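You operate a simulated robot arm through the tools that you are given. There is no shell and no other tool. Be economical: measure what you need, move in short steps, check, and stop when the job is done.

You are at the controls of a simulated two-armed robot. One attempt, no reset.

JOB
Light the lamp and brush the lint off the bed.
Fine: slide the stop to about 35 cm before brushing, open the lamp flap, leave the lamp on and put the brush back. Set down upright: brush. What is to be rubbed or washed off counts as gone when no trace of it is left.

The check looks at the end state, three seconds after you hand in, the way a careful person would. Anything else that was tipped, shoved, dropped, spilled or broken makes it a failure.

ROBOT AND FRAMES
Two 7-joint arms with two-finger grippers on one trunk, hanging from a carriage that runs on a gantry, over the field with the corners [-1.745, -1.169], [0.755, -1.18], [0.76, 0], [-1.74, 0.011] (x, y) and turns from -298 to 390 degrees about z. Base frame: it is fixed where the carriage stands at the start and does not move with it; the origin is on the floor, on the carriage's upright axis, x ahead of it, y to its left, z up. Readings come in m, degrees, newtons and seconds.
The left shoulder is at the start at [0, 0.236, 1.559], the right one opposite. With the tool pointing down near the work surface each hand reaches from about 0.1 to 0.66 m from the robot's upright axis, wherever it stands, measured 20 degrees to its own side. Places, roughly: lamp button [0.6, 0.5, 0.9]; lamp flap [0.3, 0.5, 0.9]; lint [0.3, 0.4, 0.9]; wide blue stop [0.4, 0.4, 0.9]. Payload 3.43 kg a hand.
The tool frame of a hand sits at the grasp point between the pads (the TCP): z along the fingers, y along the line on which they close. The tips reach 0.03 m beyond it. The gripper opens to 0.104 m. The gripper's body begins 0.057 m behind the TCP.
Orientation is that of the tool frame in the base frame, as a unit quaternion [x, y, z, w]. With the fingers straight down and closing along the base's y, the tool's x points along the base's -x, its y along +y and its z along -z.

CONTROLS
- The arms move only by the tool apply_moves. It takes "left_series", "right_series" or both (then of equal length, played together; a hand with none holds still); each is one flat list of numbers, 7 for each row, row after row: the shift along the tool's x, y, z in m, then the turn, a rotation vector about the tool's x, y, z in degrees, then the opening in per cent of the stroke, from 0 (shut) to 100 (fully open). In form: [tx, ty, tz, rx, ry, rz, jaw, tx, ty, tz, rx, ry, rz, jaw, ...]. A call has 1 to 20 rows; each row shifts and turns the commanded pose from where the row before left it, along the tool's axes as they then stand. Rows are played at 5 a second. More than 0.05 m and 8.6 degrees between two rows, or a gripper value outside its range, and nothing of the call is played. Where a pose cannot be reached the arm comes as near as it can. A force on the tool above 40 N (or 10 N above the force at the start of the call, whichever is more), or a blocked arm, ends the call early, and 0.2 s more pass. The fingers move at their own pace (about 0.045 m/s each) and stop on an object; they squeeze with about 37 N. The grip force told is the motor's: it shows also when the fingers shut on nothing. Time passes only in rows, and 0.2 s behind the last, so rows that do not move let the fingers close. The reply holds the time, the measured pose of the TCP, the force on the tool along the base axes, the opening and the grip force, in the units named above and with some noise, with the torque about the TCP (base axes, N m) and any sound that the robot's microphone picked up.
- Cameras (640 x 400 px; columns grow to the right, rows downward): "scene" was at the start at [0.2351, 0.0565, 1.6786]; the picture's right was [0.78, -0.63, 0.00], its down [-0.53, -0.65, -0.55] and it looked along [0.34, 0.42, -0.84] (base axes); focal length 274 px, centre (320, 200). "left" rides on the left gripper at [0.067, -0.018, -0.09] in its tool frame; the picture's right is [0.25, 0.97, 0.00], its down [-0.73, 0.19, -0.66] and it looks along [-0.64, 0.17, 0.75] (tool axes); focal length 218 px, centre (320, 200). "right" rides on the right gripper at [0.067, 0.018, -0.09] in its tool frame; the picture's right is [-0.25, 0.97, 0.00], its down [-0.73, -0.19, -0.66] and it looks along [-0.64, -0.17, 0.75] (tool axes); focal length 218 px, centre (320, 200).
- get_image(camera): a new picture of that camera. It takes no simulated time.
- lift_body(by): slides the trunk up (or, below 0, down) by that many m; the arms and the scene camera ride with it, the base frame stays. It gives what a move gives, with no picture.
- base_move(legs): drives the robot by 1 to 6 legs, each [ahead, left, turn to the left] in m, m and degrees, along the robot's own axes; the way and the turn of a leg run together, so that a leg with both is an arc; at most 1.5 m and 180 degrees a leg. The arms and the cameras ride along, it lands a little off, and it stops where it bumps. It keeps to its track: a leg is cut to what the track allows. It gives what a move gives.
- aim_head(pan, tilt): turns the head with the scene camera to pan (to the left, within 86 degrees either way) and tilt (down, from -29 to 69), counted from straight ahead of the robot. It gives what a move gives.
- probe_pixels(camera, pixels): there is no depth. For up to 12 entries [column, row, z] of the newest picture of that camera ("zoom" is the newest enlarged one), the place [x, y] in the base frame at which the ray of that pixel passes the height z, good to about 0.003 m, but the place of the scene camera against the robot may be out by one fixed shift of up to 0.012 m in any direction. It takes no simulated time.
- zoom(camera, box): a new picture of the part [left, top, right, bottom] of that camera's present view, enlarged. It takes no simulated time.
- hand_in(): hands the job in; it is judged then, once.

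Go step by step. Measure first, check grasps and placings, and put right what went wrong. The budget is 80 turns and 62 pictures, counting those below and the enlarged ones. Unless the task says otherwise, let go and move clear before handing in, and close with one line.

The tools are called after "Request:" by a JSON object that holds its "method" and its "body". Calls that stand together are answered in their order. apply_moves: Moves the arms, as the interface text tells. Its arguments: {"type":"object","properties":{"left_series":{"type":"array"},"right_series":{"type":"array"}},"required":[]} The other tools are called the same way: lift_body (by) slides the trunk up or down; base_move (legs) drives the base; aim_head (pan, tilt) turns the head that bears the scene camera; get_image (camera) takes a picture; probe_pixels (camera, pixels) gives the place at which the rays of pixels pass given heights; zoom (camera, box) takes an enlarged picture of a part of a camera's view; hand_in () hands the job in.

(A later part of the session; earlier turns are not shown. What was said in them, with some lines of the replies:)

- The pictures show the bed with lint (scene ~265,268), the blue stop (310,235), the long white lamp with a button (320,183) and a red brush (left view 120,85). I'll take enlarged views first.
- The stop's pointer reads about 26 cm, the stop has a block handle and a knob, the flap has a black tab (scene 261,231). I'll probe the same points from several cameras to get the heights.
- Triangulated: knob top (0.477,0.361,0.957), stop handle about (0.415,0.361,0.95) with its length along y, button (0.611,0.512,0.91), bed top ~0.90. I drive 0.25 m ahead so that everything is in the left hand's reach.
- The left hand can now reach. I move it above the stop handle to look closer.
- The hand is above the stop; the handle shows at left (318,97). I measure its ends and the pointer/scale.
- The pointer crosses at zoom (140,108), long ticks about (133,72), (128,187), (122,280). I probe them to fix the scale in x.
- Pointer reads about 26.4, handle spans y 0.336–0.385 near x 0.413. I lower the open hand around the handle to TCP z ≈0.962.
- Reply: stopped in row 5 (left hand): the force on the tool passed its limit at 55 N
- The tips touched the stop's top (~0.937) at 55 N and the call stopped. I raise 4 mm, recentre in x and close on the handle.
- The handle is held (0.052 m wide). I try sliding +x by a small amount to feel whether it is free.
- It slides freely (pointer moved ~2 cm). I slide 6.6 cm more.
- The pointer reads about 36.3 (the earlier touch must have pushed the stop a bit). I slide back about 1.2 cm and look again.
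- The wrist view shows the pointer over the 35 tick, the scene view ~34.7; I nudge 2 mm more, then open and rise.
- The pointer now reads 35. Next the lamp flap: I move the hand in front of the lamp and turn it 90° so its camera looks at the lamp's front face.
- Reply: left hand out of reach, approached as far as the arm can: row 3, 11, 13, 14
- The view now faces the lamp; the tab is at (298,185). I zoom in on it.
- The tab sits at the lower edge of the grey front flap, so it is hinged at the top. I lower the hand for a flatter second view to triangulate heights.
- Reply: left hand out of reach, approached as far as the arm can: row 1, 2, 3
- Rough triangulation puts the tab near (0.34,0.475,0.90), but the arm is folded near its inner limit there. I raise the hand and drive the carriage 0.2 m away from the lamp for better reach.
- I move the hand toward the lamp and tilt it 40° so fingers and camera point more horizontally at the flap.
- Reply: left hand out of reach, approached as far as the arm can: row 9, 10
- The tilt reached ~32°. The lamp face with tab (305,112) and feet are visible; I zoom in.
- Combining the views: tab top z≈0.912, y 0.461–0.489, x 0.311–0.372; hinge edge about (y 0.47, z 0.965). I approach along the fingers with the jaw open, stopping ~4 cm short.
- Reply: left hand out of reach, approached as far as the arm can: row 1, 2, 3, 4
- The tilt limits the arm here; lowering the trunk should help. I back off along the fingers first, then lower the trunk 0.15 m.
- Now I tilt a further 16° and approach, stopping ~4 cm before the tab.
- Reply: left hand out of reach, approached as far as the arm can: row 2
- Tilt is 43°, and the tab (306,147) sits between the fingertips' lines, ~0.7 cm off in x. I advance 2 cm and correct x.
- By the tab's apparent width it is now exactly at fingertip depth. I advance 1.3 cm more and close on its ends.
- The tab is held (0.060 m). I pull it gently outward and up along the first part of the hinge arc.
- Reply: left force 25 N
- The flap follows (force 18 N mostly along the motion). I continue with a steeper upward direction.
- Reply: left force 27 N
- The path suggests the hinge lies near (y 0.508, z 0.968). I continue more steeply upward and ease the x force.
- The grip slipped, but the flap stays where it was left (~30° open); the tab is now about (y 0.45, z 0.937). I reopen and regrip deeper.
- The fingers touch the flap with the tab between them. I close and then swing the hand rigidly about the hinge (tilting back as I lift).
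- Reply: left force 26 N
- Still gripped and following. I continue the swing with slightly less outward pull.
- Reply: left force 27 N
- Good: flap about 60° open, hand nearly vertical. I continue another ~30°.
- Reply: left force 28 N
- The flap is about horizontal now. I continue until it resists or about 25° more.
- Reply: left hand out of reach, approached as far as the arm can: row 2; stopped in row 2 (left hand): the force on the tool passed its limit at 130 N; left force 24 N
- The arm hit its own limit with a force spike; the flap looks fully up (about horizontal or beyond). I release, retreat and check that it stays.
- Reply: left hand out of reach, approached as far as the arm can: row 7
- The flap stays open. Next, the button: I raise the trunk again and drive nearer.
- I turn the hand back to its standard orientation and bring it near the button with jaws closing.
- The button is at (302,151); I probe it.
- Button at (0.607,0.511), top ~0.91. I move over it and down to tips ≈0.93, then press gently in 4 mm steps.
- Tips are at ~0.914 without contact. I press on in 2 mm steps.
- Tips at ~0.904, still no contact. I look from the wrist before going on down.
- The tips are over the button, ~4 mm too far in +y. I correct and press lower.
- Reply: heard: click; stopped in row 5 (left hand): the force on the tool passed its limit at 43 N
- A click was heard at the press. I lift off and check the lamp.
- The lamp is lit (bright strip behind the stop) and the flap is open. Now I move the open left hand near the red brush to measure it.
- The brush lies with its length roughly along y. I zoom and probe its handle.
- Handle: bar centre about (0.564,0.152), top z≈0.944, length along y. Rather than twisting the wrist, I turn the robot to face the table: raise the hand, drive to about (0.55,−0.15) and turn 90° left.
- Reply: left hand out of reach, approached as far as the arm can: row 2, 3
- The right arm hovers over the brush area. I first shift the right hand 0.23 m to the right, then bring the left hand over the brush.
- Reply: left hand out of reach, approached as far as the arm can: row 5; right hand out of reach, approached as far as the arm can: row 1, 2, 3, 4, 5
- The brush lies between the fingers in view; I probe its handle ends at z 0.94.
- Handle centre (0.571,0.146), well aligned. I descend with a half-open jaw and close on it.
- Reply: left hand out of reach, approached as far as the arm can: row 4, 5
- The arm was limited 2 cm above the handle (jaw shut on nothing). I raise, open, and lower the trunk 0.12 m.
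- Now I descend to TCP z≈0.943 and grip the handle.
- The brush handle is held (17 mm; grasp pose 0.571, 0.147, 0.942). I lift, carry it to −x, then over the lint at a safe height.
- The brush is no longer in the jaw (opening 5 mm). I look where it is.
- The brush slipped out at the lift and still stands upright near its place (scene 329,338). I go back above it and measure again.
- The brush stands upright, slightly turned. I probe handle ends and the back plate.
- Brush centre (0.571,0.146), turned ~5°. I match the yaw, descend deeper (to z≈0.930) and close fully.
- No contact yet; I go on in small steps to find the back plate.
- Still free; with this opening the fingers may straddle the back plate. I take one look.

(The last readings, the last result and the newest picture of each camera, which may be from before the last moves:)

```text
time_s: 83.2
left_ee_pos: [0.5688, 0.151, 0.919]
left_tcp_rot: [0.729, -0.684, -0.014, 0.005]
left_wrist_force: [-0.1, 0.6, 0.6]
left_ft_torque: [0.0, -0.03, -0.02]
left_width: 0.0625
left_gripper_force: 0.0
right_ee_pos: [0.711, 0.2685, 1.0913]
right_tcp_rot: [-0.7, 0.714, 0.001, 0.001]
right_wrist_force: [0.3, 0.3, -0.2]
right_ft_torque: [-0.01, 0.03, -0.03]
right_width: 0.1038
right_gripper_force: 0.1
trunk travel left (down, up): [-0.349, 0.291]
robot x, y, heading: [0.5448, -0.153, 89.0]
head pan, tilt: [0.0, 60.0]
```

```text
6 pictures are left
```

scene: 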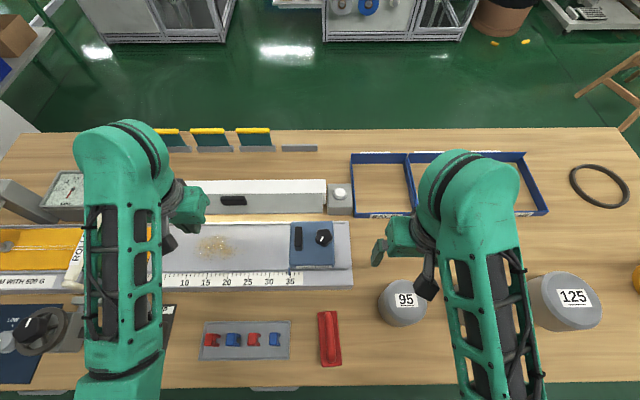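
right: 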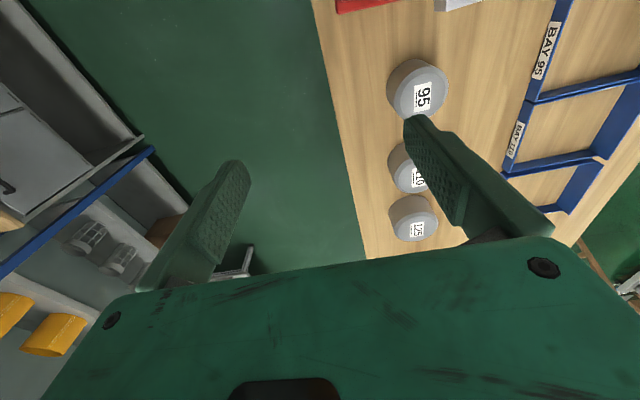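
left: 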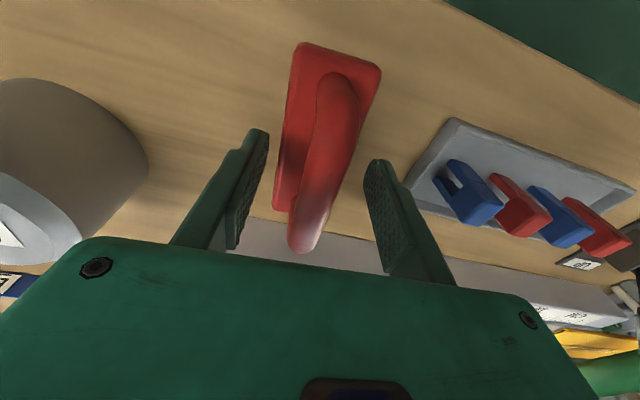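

The handle bar seems thicker than what I gripped before (I held its upper curve). I rise 1.1 cm and close there.

Request:
{"method": "apply_moves", "body": {"left_series": [0, 0, -0.006, 0, 0, 0, 60, 0, 0, -0.005, 0, 0, 0, 60, 0, 0, 0, 0, 0, 0, 30, 0, 0, 0, 0, 0, 0, 0, 0, 0, 0, 0, 0, 0, 0, 0, 0, 0, 0, 0, 0, 0]}}

```text
time_s: 84.6
left_ee_pos: [0.5696, 0.1512, 0.9296]
left_tcp_rot: [0.729, -0.684, -0.014, 0.005]
left_wrist_force: [-0.1, 0.1, -0.7]
left_ft_torque: [0.03, 0.02, -0.05]
left_width: 0.017
left_gripper_force: 37.0
right_ee_pos: [0.7112, 0.2673, 1.0922]
right_tcp_rot: [-0.701, 0.714, 0.001, 0.002]
right_wrist_force: [0.3, -0.5, -0.4]
right_ft_torque: [0.02, 0.04, 0.03]
right_width: 0.1038
right_gripper_force: 0.1
trunk travel left (down, up): [-0.349, 0.291]
robot x, y, heading: [0.5401, -0.1542, 89.1]
head pan, tilt: [0.0, 60.0]
```

Width is again 17 mm, i.e. the full bar, now deeper in the pads. I lift slowly and check.

Request:
{"method": "apply_moves", "body": {"left_series": [0, 0, -0.005, 0, 0, 0, 0, 0, 0, -0.01, 0, 0, 0, 0, 0, 0, -0.01, 0, 0, 0, 0, 0, 0, -0.01, 0, 0, 0, 0, 0, 0, -0.01, 0, 0, 0, 0, 0, 0, 0, 0, 0, 0, 0]}}

```text
time_s: 86.0
left_ee_pos: [0.5714, 0.1473, 0.9746]
left_tcp_rot: [0.729, -0.684, -0.014, 0.005]
left_wrist_force: [-0.3, 0.5, -1.5]
left_ft_torque: [-0.03, -0.02, -0.02]
left_width: 0.0169
left_gripper_force: 37.6
right_ee_pos: [0.7111, 0.2672, 1.0909]
right_tcp_rot: [-0.7, 0.714, 0.0, 0.001]
right_wrist_force: [-0.7, 0.1, -0.3]
right_ft_torque: [0.01, 0.01, -0.01]
right_width: 0.104
right_gripper_force: 0.3
trunk travel left (down, up): [-0.349, 0.291]
robot x, y, heading: [0.548, -0.1555, 89.0]
head pan, tilt: [0.0, 60.0]
```

Held and lifted. I carry it gently to above the lint.

Request:
{"method": "apply_moves", "body": {"left_series": [0, 0, -0.02, 0, 0, 0, 0, 0, 0, -0.02, 0, 0, 0, 0, 0, 0, -0.02, 0, 0, 0, 0, 0, 0, -0.02, 0, 0, 0, 0, 0, 0.0298, 0, 0, 0, 0, 0, 0, 0.0298, 0, 0, 0, 0, 0, 0, 0.0298, 0, 0, 0, 0, 0, 0, 0.0298, 0, 0, 0, 0, 0, 0, 0.0298, 0, 0, 0, 0, 0, 0, 0.0298, 0, 0, 0, 0, 0, 0, 0.0298, 0, 0, 0, 0, 0, 0, 0.0298, 0, 0, 0, 0, 0, 0, 0.0298, 0, 0, 0, 0, 0, -0.0308, 0, 0, 0, 0, 0, 0, -0.0308, 0, 0, 0, 0, 0, 0, -0.0308, 0, 0, 0, 0, 0, 0, -0.0308, 0, 0, 0, 0, 0, 0, -0.0308, 0, 0, 0, 0, 0, 0, -0.0308, 0, 0, 0, 0, 0, 0, -0.0308, 0, 0, 0, 0, 0, 0]}}

Request:
{"method": "get_image", "body": {"camera": "left"}}

```text
time_s: 90.2
left_ee_pos: [0.292, 0.3483, 1.0666]
left_tcp_rot: [0.729, -0.685, -0.014, 0.004]
left_wrist_force: [0.2, -0.3, -1.4]
left_ft_torque: [-0.02, 0.0, 0.01]
left_width: 0.0166
left_gripper_force: 37.0
right_ee_pos: [0.7114, 0.2688, 1.0923]
right_tcp_rot: [-0.699, 0.715, 0.001, 0.001]
right_wrist_force: [0.5, 0.0, 0.9]
right_ft_torque: [0.02, 0.0, 0.0]
right_width: 0.104
right_gripper_force: 0.1
trunk travel left (down, up): [-0.349, 0.291]
robot x, y, heading: [0.5422, -0.1513, 88.9]
head pan, tilt: [0.0, 60.0]
```

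```text
5 pictures are left
```

left: 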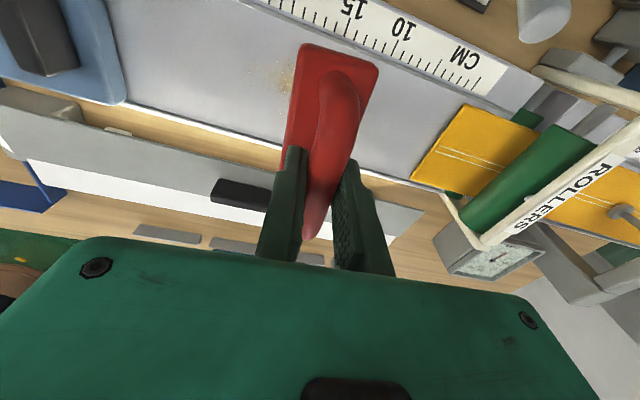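

The brush is over the lint (span x 0.235–0.35, y 0.325–0.395). I lower it toward the bed and watch the force.

Request:
{"method": "apply_moves", "body": {"left_series": [-0.006, 0, 0.025, 0, 0, 0, 0, 0, 0, 0.025, 0, 0, 0, 0, 0, 0, 0.02, 0, 0, 0, 0, 0, 0, 0.01, 0, 0, 0, 0, 0, 0, 0.005, 0, 0, 0, 0, 0, 0, 0.004, 0, 0, 0, 0, 0, 0, 0, 0, 0, 0, 0]}}

```text
time_s: 91.8
left_ee_pos: [0.2904, 0.356, 0.9798]
left_tcp_rot: [0.73, -0.683, -0.015, 0.002]
left_wrist_force: [6.5, -8.9, 30.3]
left_ft_torque: [-0.42, -0.08, 0.17]
left_width: 0.0168
left_gripper_force: 37.1
right_ee_pos: [0.7124, 0.2684, 1.0914]
right_tcp_rot: [-0.7, 0.714, 0.001, 0.002]
right_wrist_force: [0.6, 0.7, 0.1]
right_ft_torque: [-0.02, 0.01, 0.03]
right_width: 0.1039
right_gripper_force: 0.0
trunk travel left (down, up): [-0.349, 0.291]
robot x, y, heading: [0.5455, -0.1538, 89.2]
head pan, tilt: [0.0, 60.0]
```

Contact at z≈0.98 with 30 N. I ease up 3 mm and stroke along x across the lint and back.

Request:
{"method": "apply_moves", "body": {"left_series": [0, 0, -0.003, 0, 0, 0, 0, 0.0013, -0.02, 0, 0, 0, 0, 0, 0.0013, -0.02, 0, 0, 0, 0, 0, 0.0013, -0.02, 0, 0, 0, 0, 0, 0.0013, -0.02, 0, 0, 0, 0, 0, -0.0012, 0.0194, 0, 0, 0, 0, 0, -0.0012, 0.0194, 0, 0, 0, 0, 0, -0.0012, 0.0194, 0, 0, 0, 0, 0, -0.0012, 0.0194, 0, 0, 0, 0, 0, -0.0012, 0.0194, 0, 0, 0, 0, 0, -0.0012, 0.0194, 0, 0, 0, 0, 0, -0.0012, 0.0194, 0, 0, 0, 0, 0, -0.0012, 0.0194, 0, 0, 0, 0, 0]}}

```text
time_s: 94.6
left_ee_pos: [0.2122, 0.3525, 0.9797]
left_tcp_rot: [0.729, -0.684, -0.014, 0.005]
left_wrist_force: [-0.6, -0.6, -1.2]
left_ft_torque: [0.01, -0.02, -0.01]
left_width: 0.0169
left_gripper_force: 37.2
right_ee_pos: [0.7119, 0.267, 1.0913]
right_tcp_rot: [-0.7, 0.714, 0.001, 0.0]
right_wrist_force: [0.4, -0.1, -0.2]
right_ft_torque: [0.02, 0.0, -0.02]
right_width: 0.1037
right_gripper_force: 0.1
trunk travel left (down, up): [-0.349, 0.291]
robot x, y, heading: [0.5459, -0.1529, 89.1]
head pan, tilt: [0.0, 60.0]
```

No contact force now (the brush settled in the grip). I lower in 2 mm steps to re-establish a light contact.

Request:
{"method": "apply_moves", "body": {"left_series": [0, 0, 0.002, 0, 0, 0, 0, 0, 0, 0.002, 0, 0, 0, 0, 0, 0, 0, 0, 0, 0, 0]}}

```text
time_s: 95.4
left_ee_pos: [0.2124, 0.3531, 0.9761]
left_tcp_rot: [0.729, -0.684, -0.013, 0.004]
left_wrist_force: [-0.2, 0.5, -2.2]
left_ft_torque: [0.01, -0.05, 0.0]
left_width: 0.0168
left_gripper_force: 37.5
right_ee_pos: [0.7127, 0.2674, 1.0913]
right_tcp_rot: [-0.7, 0.714, 0.0, 0.001]
right_wrist_force: [0.0, 0.4, 0.0]
right_ft_torque: [-0.03, -0.02, 0.01]
right_width: 0.1042
right_gripper_force: 0.0
trunk travel left (down, up): [-0.349, 0.291]
robot x, y, heading: [0.5424, -0.1513, 89.0]
head pan, tilt: [0.0, 60.0]
```

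Request:
{"method": "apply_moves", "body": {"left_series": [0, 0, 0.002, 0, 0, 0, 0, 0, 0, 0.002, 0, 0, 0, 0, 0, 0, 0.002, 0, 0, 0, 0, 0, 0, 0, 0, 0, 0, 0]}}

Request:
{"method": "get_image", "body": {"camera": "left"}}

```text
time_s: 96.4
left_ee_pos: [0.2144, 0.3562, 0.973]
left_tcp_rot: [0.729, -0.684, -0.015, 0.003]
left_wrist_force: [6.5, -3.9, 17.9]
left_ft_torque: [-0.72, -0.01, 0.26]
left_width: 0.0171
left_gripper_force: 37.1
right_ee_pos: [0.7114, 0.2684, 1.0915]
right_tcp_rot: [-0.7, 0.714, 0.002, 0.002]
right_wrist_force: [-0.3, 0.4, 0.1]
right_ft_torque: [0.0, -0.01, -0.02]
right_width: 0.1039
right_gripper_force: 0.0
trunk travel left (down, up): [-0.349, 0.291]
robot x, y, heading: [0.5451, -0.1559, 88.9]
head pan, tilt: [0.0, 60.0]
```

```text
4 pictures are left
```

left: 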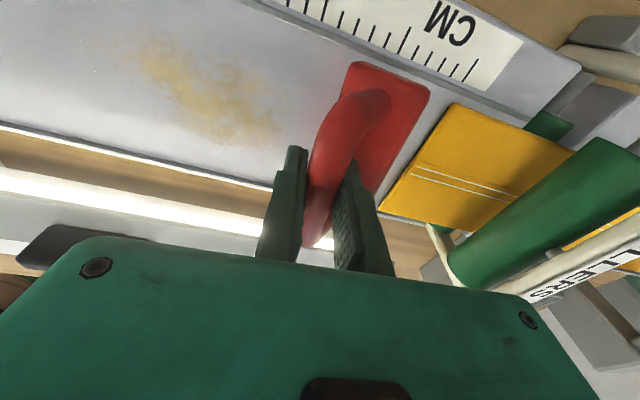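

Now there is 18 N contact. I stroke +x across the lint and back under this pressure.

Request:
{"method": "apply_moves", "body": {"left_series": [0.0012, -0.0194, 0, 0, 0, 0, 0, 0.0012, -0.0194, 0, 0, 0, 0, 0, 0.0012, -0.0194, 0, 0, 0, 0, 0, 0.0012, -0.0194, 0, 0, 0, 0, 0, 0.0012, -0.0194, 0, 0, 0, 0, 0, 0.0012, -0.0194, 0, 0, 0, 0, 0, 0.0012, -0.0194, 0, 0, 0, 0, 0, 0.0012, -0.0194, 0, 0, 0, 0, 0, 0.0012, -0.0194, 0, 0, 0, 0, 0, 0, 0, 0, 0, 0, 0, 0]}}

```text
time_s: 98.6
left_ee_pos: [0.3887, 0.3542, 0.9656]
left_tcp_rot: [0.729, -0.685, -0.013, 0.004]
left_wrist_force: [1.0, 0.8, 3.4]
left_ft_torque: [0.29, 0.14, 0.01]
left_width: 0.0171
left_gripper_force: 37.0
right_ee_pos: [0.7112, 0.2687, 1.091]
right_tcp_rot: [-0.7, 0.714, 0.001, 0.002]
right_wrist_force: [0.1, -0.4, -0.3]
right_ft_torque: [-0.02, 0.0, 0.0]
right_width: 0.1042
right_gripper_force: 0.1
trunk travel left (down, up): [-0.349, 0.291]
robot x, y, heading: [0.5466, -0.1532, 89.3]
head pan, tilt: [0.0, 60.0]
```

It levelled out at z≈0.966. I add 3 mm pressure and stroke back and forth.

Request:
{"method": "apply_moves", "body": {"left_series": [0, 0, 0.003, 0, 0, 0, 0, -0.0012, 0.0218, 0, 0, 0, 0, 0, -0.0012, 0.0218, 0, 0, 0, 0, 0, -0.0012, 0.0218, 0, 0, 0, 0, 0, -0.0012, 0.0218, 0, 0, 0, 0, 0, -0.0012, 0.0218, 0, 0, 0, 0, 0, -0.0012, 0.0218, 0, 0, 0, 0, 0, -0.0012, 0.0218, 0, 0, 0, 0, 0, -0.0012, 0.0218, 0, 0, 0, 0, 0, -0.006, 0, 0, 0, 0, 0, 0, 0.0012, -0.0218, 0, 0, 0, 0, 0, 0.0012, -0.0218, 0, 0, 0, 0, 0, 0.0012, -0.0218, 0, 0, 0, 0, 0, 0.0012, -0.0218, 0, 0, 0, 0, 0, 0.0012, -0.0218, 0, 0, 0, 0, 0, 0.0012, -0.0218, 0, 0, 0, 0, 0, 0.0012, -0.0218, 0, 0, 0, 0, 0, 0.0012, -0.0218, 0, 0, 0, 0, 0, 0, 0, 0, 0, 0, 0, 0]}}

Request:
{"method": "get_image", "body": {"camera": "left"}}

```text
time_s: 102.6
left_ee_pos: [0.3875, 0.3623, 0.9619]
left_tcp_rot: [0.729, -0.684, -0.013, 0.004]
left_wrist_force: [0.7, 1.2, 2.8]
left_ft_torque: [0.18, 0.1, -0.03]
left_width: 0.0168
left_gripper_force: 36.4
right_ee_pos: [0.7114, 0.2679, 1.0912]
right_tcp_rot: [-0.7, 0.714, 0.001, 0.002]
right_wrist_force: [0.3, 0.0, -0.6]
right_ft_torque: [0.04, -0.01, -0.02]
right_width: 0.1038
right_gripper_force: 0.1
trunk travel left (down, up): [-0.349, 0.291]
robot x, y, heading: [0.5466, -0.1532, 89.0]
head pan, tilt: [0.0, 60.0]
```

```text
3 pictures are left
```

left: 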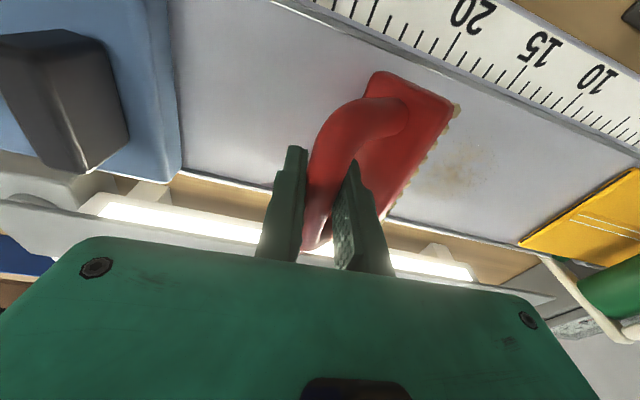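

Most is gone; a faint patch remains near (0.27,0.352) at pixel (460,165). I rub that zone again with shorter strokes.

Request:
{"method": "apply_moves", "body": {"left_series": [0.006, 0, 0.002, 0, 0, 0, 0, -0.0015, 0.024, 0, 0, 0, 0, 0, -0.0015, 0.024, 0, 0, 0, 0, 0, -0.0015, 0.024, 0, 0, 0, 0, 0, -0.0015, 0.024, 0, 0, 0, 0, 0, -0.0015, 0.024, 0, 0, 0, 0, 0, -0.0015, 0.024, 0, 0, 0, 0, 0, -0.0015, 0.024, 0, 0, 0, 0, 0, 0.0015, -0.024, 0, 0, 0, 0, 0, 0.0015, -0.024, 0, 0, 0, 0, 0, 0.0015, -0.024, 0, 0, 0, 0, 0, 0.0015, -0.024, 0, 0, 0, 0, 0, 0.0015, -0.024, 0, 0, 0, 0, 0, 0.008, 0, 0, 0, 0, 0, 0, -0.0015, 0.024, 0, 0, 0, 0, 0, -0.0015, 0.024, 0, 0, 0, 0, 0, -0.0015, 0.024, 0, 0, 0, 0, 0, -0.0015, 0.024, 0, 0, 0, 0, 0, -0.0015, 0.024, 0, 0, 0, 0, 0]}}

Request:
{"method": "apply_moves", "body": {"left_series": [-0.012, 0, 0, 0, 0, 0, 0, 0.0015, -0.024, 0, 0, 0, 0, 0, 0.0015, -0.024, 0, 0, 0, 0, 0, 0.0015, -0.024, 0, 0, 0, 0, 0, 0.0015, -0.024, 0, 0, 0, 0, 0, 0.0015, -0.024, 0, 0, 0, 0, 0, 0, 0, 0, 0, 0, 0, 0, -0.0015, 0.024, 0, 0, 0, 0, 0, -0.0015, 0.024, 0, 0, 0, 0, 0, -0.0015, 0.024, 0, 0, 0, 0, 0, -0.0015, 0.024, 0, 0, 0, 0, 0, 0.0015, -0.024, 0, 0, 0, 0, 0, 0.0015, -0.024, 0, 0, 0, 0, 0, 0.0015, -0.024, 0, 0, 0, 0, 0, 0.0015, -0.024, 0, 0, 0, 0, 0, 0.0015, -0.024, 0, 0, 0, 0, 0, 0.0015, -0.024, 0, 0, 0, 0, 0, 0.0015, -0.024, 0, 0, 0, 0, 0, 0, 0, 0, 0, 0, 0, 0]}}

```text
time_s: 106.6
left_ee_pos: [0.2203, 0.3451, 0.967]
left_tcp_rot: [0.729, -0.684, -0.014, 0.006]
left_wrist_force: [-0.1, -0.1, -1.6]
left_ft_torque: [-0.01, -0.04, -0.03]
left_width: 0.0169
left_gripper_force: 36.9
right_ee_pos: [0.7126, 0.2666, 1.091]
right_tcp_rot: [-0.701, 0.714, 0.001, 0.001]
right_wrist_force: [-0.5, -0.6, 0.8]
right_ft_torque: [0.0, 0.0, 0.02]
right_width: 0.104
right_gripper_force: 0.0
trunk travel left (down, up): [-0.349, 0.291]
robot x, y, heading: [0.5452, -0.1499, 89.1]
head pan, tilt: [0.0, 60.0]
```

```text
time_s: 110.6
left_ee_pos: [0.4123, 0.3576, 0.9605]
left_tcp_rot: [0.729, -0.684, -0.014, 0.004]
left_wrist_force: [0.5, 0.3, 2.8]
left_ft_torque: [0.27, 0.13, -0.05]
left_width: 0.017
left_gripper_force: 37.3
right_ee_pos: [0.7123, 0.2673, 1.0912]
right_tcp_rot: [-0.7, 0.714, 0.001, 0.002]
right_wrist_force: [0.0, 0.1, 0.4]
right_ft_torque: [-0.05, 0.01, 0.0]
right_width: 0.1039
right_gripper_force: 0.1
trunk travel left (down, up): [-0.349, 0.291]
robot x, y, heading: [0.5441, -0.1544, 89.0]
head pan, tilt: [0.0, 60.0]
```

The strokes lift off slightly toward −x (slight hand tilt: z 0.967 there against 0.9605 here). I repeat with z compensation so contact is held over the lint.

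Request:
{"method": "apply_moves", "body": {"left_series": [0, 0, 0.001, 0, 0, 0, 0, -0.0015, 0.024, 0.0009, 0, 0, 0, 0, -0.0015, 0.024, 0.0009, 0, 0, 0, 0, -0.0015, 0.024, 0.0009, 0, 0, 0, 0, -0.0015, 0.024, 0.0009, 0, 0, 0, 0, -0.0015, 0.024, 0.0009, 0, 0, 0, 0, -0.0015, 0.024, 0.0009, 0, 0, 0, 0, -0.0015, 0.024, 0.0009, 0, 0, 0, 0, -0.0015, 0.024, 0.0009, 0, 0, 0, 0, 0.006, 0, 0, 0, 0, 0, 0, 0.0015, -0.024, -0.0008, 0, 0, 0, 0, 0.0015, -0.024, -0.0008, 0, 0, 0, 0, 0.0015, -0.024, -0.0008, 0, 0, 0, 0, 0.0015, -0.024, -0.0008, 0, 0, 0, 0, 0.0015, -0.024, -0.0008, 0, 0, 0, 0, 0, 0, 0, 0, 0, 0, 0]}}

Request:
{"method": "apply_moves", "body": {"left_series": [-0.01, 0, 0.001, 0, 0, 0, 0, -0.0015, 0.024, 0.0009, 0, 0, 0, 0, -0.0015, 0.024, 0.0009, 0, 0, 0, 0, -0.0015, 0.024, 0.0009, 0, 0, 0, 0, -0.0015, 0.024, 0.0009, 0, 0, 0, 0, -0.0015, 0.024, 0.0009, 0, 0, 0, 0, 0, 0, 0, 0, 0, 0, 0, 0.0015, -0.024, -0.0008, 0, 0, 0, 0, 0.0015, -0.024, -0.0008, 0, 0, 0, 0, 0.0015, -0.024, -0.0008, 0, 0, 0, 0, 0.0015, -0.024, -0.0008, 0, 0, 0, 0, 0.0015, -0.024, -0.0008, 0, 0, 0, 0, 0.0015, -0.024, -0.0008, 0, 0, 0, 0, 0.0015, -0.024, -0.0008, 0, 0, 0, 0, 0.0015, -0.024, -0.0008, 0, 0, 0, 0, 0, 0, 0, 0, 0, 0, 0]}}

Request:
{"method": "get_image", "body": {"camera": "left"}}

```text
time_s: 114.0
left_ee_pos: [0.3417, 0.3515, 0.9571]
left_tcp_rot: [0.73, -0.684, -0.014, 0.004]
left_wrist_force: [-1.0, 0.1, -2.1]
left_ft_torque: [0.03, -0.05, -0.01]
left_width: 0.0171
left_gripper_force: 37.3
right_ee_pos: [0.7113, 0.2673, 1.092]
right_tcp_rot: [-0.7, 0.714, 0.001, 0.001]
right_wrist_force: [0.0, -0.4, 0.7]
right_ft_torque: [-0.01, -0.01, 0.0]
right_width: 0.1041
right_gripper_force: 0.0
trunk travel left (down, up): [-0.349, 0.291]
robot x, y, heading: [0.5461, -0.1563, 89.0]
head pan, tilt: [0.0, 60.0]
```

```text
time_s: 117.4
left_ee_pos: [0.4121, 0.3604, 0.9563]
left_tcp_rot: [0.729, -0.684, -0.014, 0.004]
left_wrist_force: [-0.2, 0.0, -1.4]
left_ft_torque: [-0.01, -0.05, 0.02]
left_width: 0.0171
left_gripper_force: 37.5
right_ee_pos: [0.7118, 0.2679, 1.0914]
right_tcp_rot: [-0.7, 0.714, 0.001, 0.0]
right_wrist_force: [0.0, -0.5, -0.9]
right_ft_torque: [0.03, 0.04, -0.04]
right_width: 0.1039
right_gripper_force: 0.1
trunk travel left (down, up): [-0.349, 0.291]
robot x, y, heading: [0.5459, -0.1514, 88.7]
head pan, tilt: [0.0, 60.0]
```

```text
2 pictures are left
```

left: 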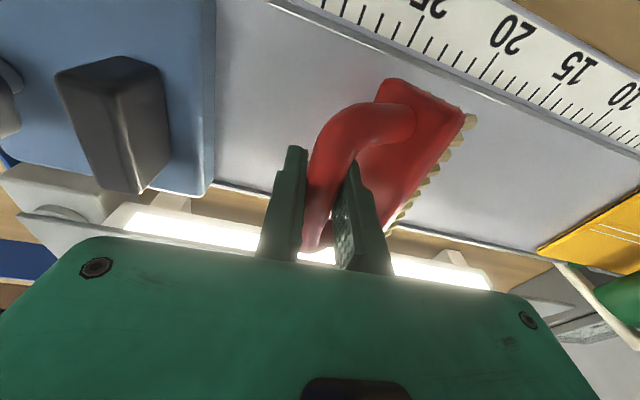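

The bed looks clean. The brush seems rolled in the grip (bristles trailing to −x, pixel 435,170); I find contact again and drag it a little toward −x to level it.

Request:
{"method": "apply_moves", "body": {"left_series": [0, 0, 0.002, 0, 0, 0, 0, 0, 0, 0.002, 0, 0, 0, 0, 0, 0, 0.001, 0, 0, 0, 0, 0, 0, 0, 0, 0, 0, 0]}}

```text
time_s: 118.4
left_ee_pos: [0.4111, 0.3629, 0.9524]
left_tcp_rot: [0.729, -0.685, -0.014, 0.004]
left_wrist_force: [2.2, -0.9, 5.6]
left_ft_torque: [0.15, 0.19, -0.04]
left_width: 0.0169
left_gripper_force: 37.1
right_ee_pos: [0.7126, 0.2683, 1.0926]
right_tcp_rot: [-0.7, 0.714, 0.001, 0.002]
right_wrist_force: [0.4, 0.2, -0.1]
right_ft_torque: [-0.02, 0.03, -0.03]
right_width: 0.1042
right_gripper_force: 0.1
trunk travel left (down, up): [-0.349, 0.291]
robot x, y, heading: [0.5451, -0.1573, 88.9]
head pan, tilt: [0.0, 60.0]
```

Contact 6 N at z 0.952. I drag −x 9 cm under contact to level the brush, then lift slightly and look.

Request:
{"method": "apply_moves", "body": {"left_series": [-0.001, 0.015, 0.0008, 0, 0, 0, 0, -0.001, 0.015, 0.0008, 0, 0, 0, 0, -0.001, 0.015, 0.0008, 0, 0, 0, 0, -0.001, 0.015, 0.0008, 0, 0, 0, 0, -0.001, 0.015, 0.0008, 0, 0, 0, 0, -0.001, 0.015, 0.0008, 0, 0, 0, 0, 0, 0, 0, 0, 0, 0, 0]}}

Request:
{"method": "get_image", "body": {"camera": "left"}}

```text
time_s: 120.0
left_ee_pos: [0.3185, 0.3631, 0.9511]
left_tcp_rot: [0.729, -0.684, -0.014, 0.005]
left_wrist_force: [0.5, 0.2, 3.3]
left_ft_torque: [0.29, 0.2, -0.12]
left_width: 0.0167
left_gripper_force: 37.3
right_ee_pos: [0.712, 0.2687, 1.0913]
right_tcp_rot: [-0.7, 0.714, 0.001, 0.002]
right_wrist_force: [0.9, 0.0, 0.5]
right_ft_torque: [0.02, -0.02, 0.02]
right_width: 0.1037
right_gripper_force: 0.0
trunk travel left (down, up): [-0.349, 0.291]
robot x, y, heading: [0.5453, -0.1527, 88.7]
head pan, tilt: [0.0, 60.0]
```

```text
1 pictures are left
```

left: 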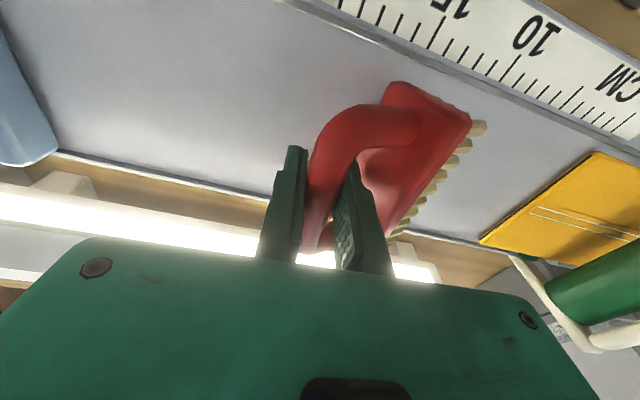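

The bed is clean, but from the plate's slant (395,82)→(472,118) the brush is rolled about 45° in the grip. I lift and tilt the hand 45° the other way so the brush hangs level again.

Request:
{"method": "apply_moves", "body": {"left_series": [0, 0, -0.02, 0, 0, 0, 0, 0, 0, -0.03, 0, 0, 0, 0, 0, 0, -0.03, 0, 0, 0, 0, 0, 0, -0.02, 0, 0, 0, 0, 0, 0, 0, 7.5, 0, 0, 0, 0, 0, 0, 7.5, 0, 0, 0, 0, 0, 0, 7.5, 0, 0, 0, 0, 0, 0, 7.5, 0, 0, 0, 0, 0, 0, 7.5, 0, 0, 0, 0, 0, 0, 7.5, 0, 0, 0, 0, 0, 0, 0, 0, 0, 0]}}

```text
time_s: 122.4
left_ee_pos: [0.323, 0.3608, 1.0491]
left_tcp_rot: [0.675, -0.638, 0.249, -0.275]
left_wrist_force: [-0.7, 1.0, -1.2]
left_ft_torque: [-0.02, -0.03, -0.03]
left_width: 0.0168
left_gripper_force: 37.0
right_ee_pos: [0.7119, 0.2666, 1.0912]
right_tcp_rot: [-0.7, 0.714, 0.001, 0.0]
right_wrist_force: [0.4, 0.2, -0.2]
right_ft_torque: [0.01, -0.01, 0.04]
right_width: 0.1042
right_gripper_force: 0.1
trunk travel left (down, up): [-0.349, 0.291]
robot x, y, heading: [0.5407, -0.153, 88.9]
head pan, tilt: [0.0, 60.0]
```

The tilt has the right sense (fingers now point +x and down). I carry the brush back over its place by the same detour.

Request:
{"method": "apply_moves", "body": {"left_series": [0.0267, 0.00094, -0.0014, 0, 0, 0, 0, 0.0267, 0.00094, -0.0014, 0, 0, 0, 0, 0.0267, 0.00094, -0.0014, 0, 0, 0, 0, 0.0267, 0.00094, -0.0014, 0, 0, 0, 0, 0.0267, 0.00094, -0.0014, 0, 0, 0, 0, 0.0267, 0.00094, -0.0014, 0, 0, 0, 0, 0.0267, 0.00094, -0.0014, 0, 0, 0, 0, 0.0267, 0.00094, -0.0014, 0, 0, 0, 0, 0.0017, -0.02, 0.0189, 0, 0, 0, 0, 0.0017, -0.02, 0.0189, 0, 0, 0, 0, 0.0017, -0.02, 0.0189, 0, 0, 0, 0, 0.0017, -0.02, 0.0189, 0, 0, 0, 0, 0.0017, -0.02, 0.0189, 0, 0, 0, 0, 0.0017, -0.02, 0.0189, 0, 0, 0, 0, 0.0017, -0.02, 0.0189, 0, 0, 0, 0, 0.0017, -0.02, 0.0189, 0, 0, 0, 0, 0.0017, -0.02, 0.0189, 0, 0, 0, 0, 0, 0, 0, 0, 0, 0, 0]}}

```text
time_s: 126.2
left_ee_pos: [0.5224, 0.1442, 1.1056]
left_tcp_rot: [0.675, -0.638, 0.249, -0.274]
left_wrist_force: [0.1, 0.2, -0.8]
left_ft_torque: [0.01, 0.0, 0.0]
left_width: 0.0168
left_gripper_force: 37.4
left hand out of reach, approached as far as the arm can: row 13, 14, 15, 16, 17
right_ee_pos: [0.7113, 0.267, 1.0918]
right_tcp_rot: [-0.7, 0.714, 0.0, 0.0]
right_wrist_force: [0.2, 0.0, 0.4]
right_ft_torque: [0.0, -0.03, 0.04]
right_width: 0.104
right_gripper_force: 0.0
trunk travel left (down, up): [-0.349, 0.291]
robot x, y, heading: [0.5451, -0.1514, 89.1]
head pan, tilt: [0.0, 60.0]
```

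The tilted hand can't reach there from this stance. I move the carriage 0.15 m to the right and 0.08 m back.

Request:
{"method": "base_move", "body": {"legs": [[-0.08, -0.15, 0]]}}

```text
time_s: 127.7
left_ee_pos: [0.6672, 0.0582, 1.1057]
left_tcp_rot: [0.678, -0.635, 0.248, -0.274]
left_wrist_force: [0.4, 0.3, -1.3]
left_ft_torque: [0.02, -0.01, -0.01]
left_width: 0.0169
left_gripper_force: 36.6
right_ee_pos: [0.8575, 0.1822, 1.0927]
right_tcp_rot: [-0.702, 0.712, 0.0, 0.001]
right_wrist_force: [-0.1, 0.7, -0.6]
right_ft_torque: [0.03, 0.06, -0.01]
right_width: 0.1039
right_gripper_force: 0.0
trunk travel left (down, up): [-0.349, 0.291]
robot x, y, heading: [0.6936, -0.2415, 89.1]
head pan, tilt: [0.0, 60.0]
```

I move to just above the brush's place with the tilted hand.

Request:
{"method": "apply_moves", "body": {"left_series": [-0.0234, 0.0314, 0.0003, 0, 0, 0, 0, -0.0234, 0.0314, 0.0003, 0, 0, 0, 0, -0.0234, 0.0314, 0.0003, 0, 0, 0, 0, -0.0234, 0.0314, 0.0003, 0, 0, 0, 0, 0, 0, 0, 0, 0, 0, 0]}}

```text
time_s: 128.9
left_ee_pos: [0.5675, 0.1472, 1.0393]
left_tcp_rot: [0.677, -0.636, 0.248, -0.274]
left_wrist_force: [0.2, -0.6, -1.2]
left_ft_torque: [0.02, -0.02, 0.01]
left_width: 0.0168
left_gripper_force: 37.2
left hand out of reach, approached as far as the arm can: row 1, 2, 3
right_ee_pos: [0.8574, 0.1823, 1.092]
right_tcp_rot: [-0.702, 0.712, 0.001, 0.001]
right_wrist_force: [-0.1, 0.4, -0.7]
right_ft_torque: [-0.04, -0.01, -0.02]
right_width: 0.1039
right_gripper_force: 0.0
trunk travel left (down, up): [-0.349, 0.291]
robot x, y, heading: [0.6888, -0.2374, 89.2]
head pan, tilt: [0.0, 60.0]
```

In place above the spot (z 1.039). I lower vertically to ~0.955 and then in small steps until contact.

Request:
{"method": "apply_moves", "body": {"left_series": [0.0005, 0.0125, 0.018, 0, 0, 0, 0, 0.0003, 0.0145, 0.0152, 0, 0, 0, 0, 0.0003, 0.0145, 0.0152, 0, 0, 0, 0, 0.0003, 0.0145, 0.0152, 0, 0, 0, 0, 0, 0.002, 0.002, 0, 0, 0, 0, 0, 0.002, 0.002, 0, 0, 0, 0, 0, 0.002, 0.002, 0, 0, 0, 0, 0, 0, 0, 0, 0, 0, 0]}}

```text
time_s: 130.7
left_ee_pos: [0.5662, 0.1416, 1.0362]
left_tcp_rot: [0.678, -0.637, 0.248, -0.272]
left_wrist_force: [0.2, 1.0, -0.8]
left_ft_torque: [0.0, 0.01, 0.01]
left_width: 0.0168
left_gripper_force: 36.8
left hand out of reach, approached as far as the arm can: row 1, 2, 3, 4, 6
right_ee_pos: [0.8571, 0.1827, 1.0925]
right_tcp_rot: [-0.702, 0.712, 0.0, 0.0]
right_wrist_force: [0.1, 0.9, 0.9]
right_ft_torque: [-0.05, 0.01, 0.01]
right_width: 0.1043
right_gripper_force: 0.0
trunk travel left (down, up): [-0.349, 0.291]
robot x, y, heading: [0.6923, -0.2401, 89.4]
head pan, tilt: [0.0, 60.0]
```

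The arm can't go lower from the wrist, so I'll lower with the trunk. First I raise the right hand clear of the weights.

Request:
{"method": "apply_moves", "body": {"right_series": [0, 0, -0.04, 0, 0, 0, 100, 0, 0, -0.04, 0, 0, 0, 100, 0, 0, -0.02, 0, 0, 0, 100, 0, 0, 0, 0, 0, 0, 100]}}

Request:
{"method": "lift_body", "body": {"by": -0.078}}

```text
time_s: 131.7
left_ee_pos: [0.5659, 0.1434, 1.0363]
left_tcp_rot: [0.677, -0.637, 0.247, -0.273]
left_wrist_force: [-0.3, 0.1, -1.5]
left_ft_torque: [-0.01, -0.05, -0.01]
left_width: 0.0169
left_gripper_force: 37.3
right_ee_pos: [0.8479, 0.2279, 1.1217]
right_tcp_rot: [-0.702, 0.712, 0.002, 0.002]
right_wrist_force: [-0.3, -0.3, -0.7]
right_ft_torque: [-0.01, 0.0, 0.03]
right_width: 0.104
right_gripper_force: 0.0
right hand out of reach, approached as far as the arm can: row 1, 2, 3
trunk travel left (down, up): [-0.349, 0.291]
robot x, y, heading: [0.6903, -0.2398, 89.3]
head pan, tilt: [0.0, 60.0]
```

```text
time_s: 132.8
left_ee_pos: [0.5646, 0.1428, 0.9572]
left_tcp_rot: [0.677, -0.637, 0.249, -0.273]
left_wrist_force: [0.4, 0.0, -1.4]
left_ft_torque: [-0.02, -0.05, 0.04]
left_width: 0.0171
left_gripper_force: 37.2
right_ee_pos: [0.8497, 0.2285, 1.0438]
right_tcp_rot: [-0.702, 0.712, 0.002, 0.003]
right_wrist_force: [0.7, 0.9, -0.1]
right_ft_torque: [0.01, 0.0, -0.03]
right_width: 0.1042
right_gripper_force: 0.1
trunk travel left (down, up): [-0.271, 0.369]
robot x, y, heading: [0.6908, -0.2403, 89.2]
head pan, tilt: [0.0, 60.0]
```

I correct a few mm in x,y and lower 15 mm more.

Request:
{"method": "apply_moves", "body": {"left_series": [-0.0036, -0.0045, 0.0043, 0, 0, 0, 0, 0, 0, 0, 0, 0, 0, 0]}}

Request:
{"method": "lift_body", "body": {"by": -0.015}}

```text
time_s: 133.4
left_ee_pos: [0.5707, 0.1461, 0.9616]
left_tcp_rot: [0.677, -0.637, 0.249, -0.272]
left_wrist_force: [1.0, 0.4, -1.6]
left_ft_torque: [0.02, -0.01, 0.01]
left_width: 0.0167
left_gripper_force: 36.9
left hand out of reach, approached as far as the arm can: row 1
right_ee_pos: [0.8485, 0.2262, 1.0429]
right_tcp_rot: [-0.702, 0.712, 0.002, 0.002]
right_wrist_force: [1.0, 0.0, -0.7]
right_ft_torque: [-0.01, 0.0, 0.0]
right_width: 0.104
right_gripper_force: 0.0
trunk travel left (down, up): [-0.271, 0.369]
robot x, y, heading: [0.6959, -0.239, 89.1]
head pan, tilt: [0.0, 60.0]
```

```text
time_s: 134.1
left_ee_pos: [0.57, 0.1454, 0.9479]
left_tcp_rot: [0.677, -0.637, 0.249, -0.272]
left_wrist_force: [0.1, 0.1, -1.0]
left_ft_torque: [-0.06, -0.04, 0.02]
left_width: 0.017
left_gripper_force: 37.2
right_ee_pos: [0.8492, 0.2262, 1.0299]
right_tcp_rot: [-0.702, 0.712, 0.003, 0.003]
right_wrist_force: [0.5, -0.3, 0.6]
right_ft_torque: [-0.01, -0.01, 0.01]
right_width: 0.1041
right_gripper_force: 0.1
trunk travel left (down, up): [-0.256, 0.384]
robot x, y, heading: [0.6943, -0.2393, 89.3]
head pan, tilt: [0.0, 60.0]
5 turns are left
```

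Not yet touching at 0.948; expected contact is 0.92–0.93. I lower 18 mm and then 4 mm and read the forces.

Request:
{"method": "lift_body", "body": {"by": -0.018}}

Request:
{"method": "lift_body", "body": {"by": -0.004}}

```text
time_s: 134.7
left_ee_pos: [0.5718, 0.1465, 0.9294]
left_tcp_rot: [0.677, -0.637, 0.247, -0.273]
left_wrist_force: [0.1, 0.0, -1.1]
left_ft_torque: [-0.01, 0.0, 0.03]
left_width: 0.0169
left_gripper_force: 36.9
right_ee_pos: [0.8489, 0.2272, 1.0097]
right_tcp_rot: [-0.702, 0.712, 0.002, 0.002]
right_wrist_force: [0.3, -0.2, 0.5]
right_ft_torque: [0.01, 0.01, -0.01]
right_width: 0.104
right_gripper_force: 0.0
trunk travel left (down, up): [-0.238, 0.402]
robot x, y, heading: [0.6928, -0.2422, 89.3]
head pan, tilt: [0.0, 60.0]
```

```text
time_s: 135.3
left_ee_pos: [0.5703, 0.1464, 0.9262]
left_tcp_rot: [0.677, -0.637, 0.248, -0.272]
left_wrist_force: [-0.7, -1.7, 7.0]
left_ft_torque: [-0.5, 0.02, -0.03]
left_width: 0.0167
left_gripper_force: 36.7
right_ee_pos: [0.8486, 0.2262, 1.0073]
right_tcp_rot: [-0.702, 0.712, 0.002, 0.002]
right_wrist_force: [0.1, 0.2, 0.1]
right_ft_torque: [0.01, 0.0, 0.0]
right_width: 0.104
right_gripper_force: 0.2
trunk travel left (down, up): [-0.234, 0.406]
robot x, y, heading: [0.6867, -0.2401, 89.3]
head pan, tilt: [0.0, 60.0]
4 turns are left
```

Contact at z 0.926 (7 N), with the −y end touching first (torque x −0.5) and roll balanced. I press 6 mm more to level it in the grip and read.

Request:
{"method": "lift_body", "body": {"by": -0.006}}

Request:
{"method": "lift_body", "body": {"by": -0.003}}

```text
time_s: 135.8
left_ee_pos: [0.5725, 0.1479, 0.9262]
left_tcp_rot: [0.674, -0.638, 0.247, -0.278]
left_wrist_force: [-0.1, 0.6, 5.9]
left_ft_torque: [-0.38, -0.06, -0.01]
left_width: 0.0173
left_gripper_force: 37.5
right_ee_pos: [0.8493, 0.2265, 1.0013]
right_tcp_rot: [-0.702, 0.712, 0.003, 0.003]
right_wrist_force: [-1.2, 0.1, -0.5]
right_ft_torque: [-0.01, -0.01, -0.02]
right_width: 0.1039
right_gripper_force: 0.0
trunk travel left (down, up): [-0.229, 0.411]
robot x, y, heading: [0.6914, -0.2364, 89.1]
head pan, tilt: [0.0, 60.0]
stopped: the force on the tool passed its limit at 42 N (the readings are from after the stop); the commanded pose is now the measured one
```

```text
time_s: 136.3
left_ee_pos: [0.5718, 0.1485, 0.9253]
left_tcp_rot: [0.672, -0.639, 0.248, -0.279]
left_wrist_force: [0.7, -3.9, 29.3]
left_ft_torque: [-0.97, -0.01, 0.12]
left_width: 0.0172
left_gripper_force: 36.9
right_ee_pos: [0.8477, 0.2275, 0.9994]
right_tcp_rot: [-0.702, 0.712, 0.003, 0.002]
right_wrist_force: [-0.7, 0.6, -0.6]
right_ft_torque: [-0.04, 0.03, 0.0]
right_width: 0.1041
right_gripper_force: 0.0
trunk travel left (down, up): [-0.226, 0.414]
robot x, y, heading: [0.6954, -0.2403, 89.4]
head pan, tilt: [0.0, 60.0]
3 turns are left
```

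Firm contact (29 N), centred in x and within the footprint in y. I ease off, open only slightly (the lower finger is close to the back plate), withdraw along the fingers and take the last picture.

Request:
{"method": "apply_moves", "body": {"left_series": [0, -0.0005, -0.0008, 0, 0, 0, 0, 0, 0, 0, 0, 0, 0, 20, 0, 0, 0, 0, 0, 0, 25, 0, 0, 0, 0, 0, 0, 25, 0, 0, -0.006, 0, 0, 0, 25, 0, 0, -0.008, 0, 0, 0, 25, 0, 0, -0.01, 0, 0, 0, 25, 0, 0, -0.015, 0, 0, 0, 25, 0, 0, -0.02, 0, 0, 0, 25, 0, 0, -0.03, 0, 0, 0, 25, 0, 0, -0.04, 0, 0, 0, 25, 0, 0, -0.04, 0, 0, 0, 25, 0, 0, 0, 0, 0, 0, 25]}}

Request:
{"method": "get_image", "body": {"camera": "scene"}}

```text
time_s: 139.1
left_ee_pos: [0.4875, 0.1455, 1.0116]
left_tcp_rot: [0.675, -0.638, 0.246, -0.277]
left_wrist_force: [-0.4, 0.1, 0.0]
left_ft_torque: [0.01, 0.0, 0.01]
left_width: 0.0261
left_gripper_force: 0.1
left hand out of reach, approached as far as the arm can: row 11, 12
right_ee_pos: [0.8488, 0.2264, 0.998]
right_tcp_rot: [-0.702, 0.712, 0.001, 0.002]
right_wrist_force: [0.3, -0.2, 0.3]
right_ft_torque: [-0.01, -0.01, 0.01]
right_width: 0.1039
right_gripper_force: 0.1
trunk travel left (down, up): [-0.226, 0.414]
robot x, y, heading: [0.6944, -0.2416, 89.1]
head pan, tilt: [0.0, 60.0]
```

```text
0 pictures are left
2 turns are left
```

scene: 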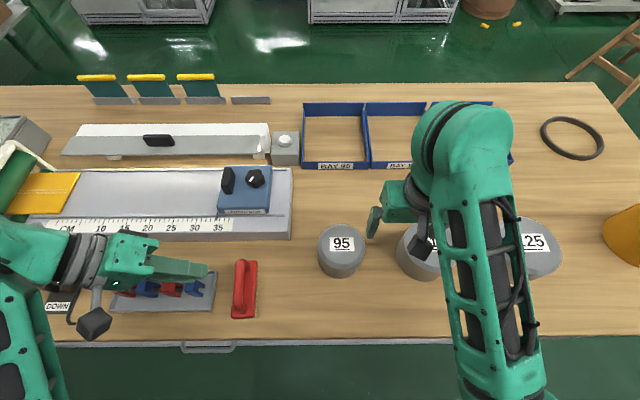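

The last picture shows the brush standing upright in its place (245,290), the bed clean, the stop at 35 and the flap open (158,140). The lamp was switched on earlier and both hands are clear, so I hand in.

Request:
{"method": "hand_in", "body": {}}

```text
The job is handed in.
```

The job is handed in: the lamp is on with its flap open, the stop reads about 35 cm, no lint shows on the bed, and the brush stands upright in its place. Two things happened on the way: the brush slipped from the grip on the first lift but stayed standing, and the arm hit its own limit with a brief force of about 130 N while opening the flap. The pictures showed no damage from either.
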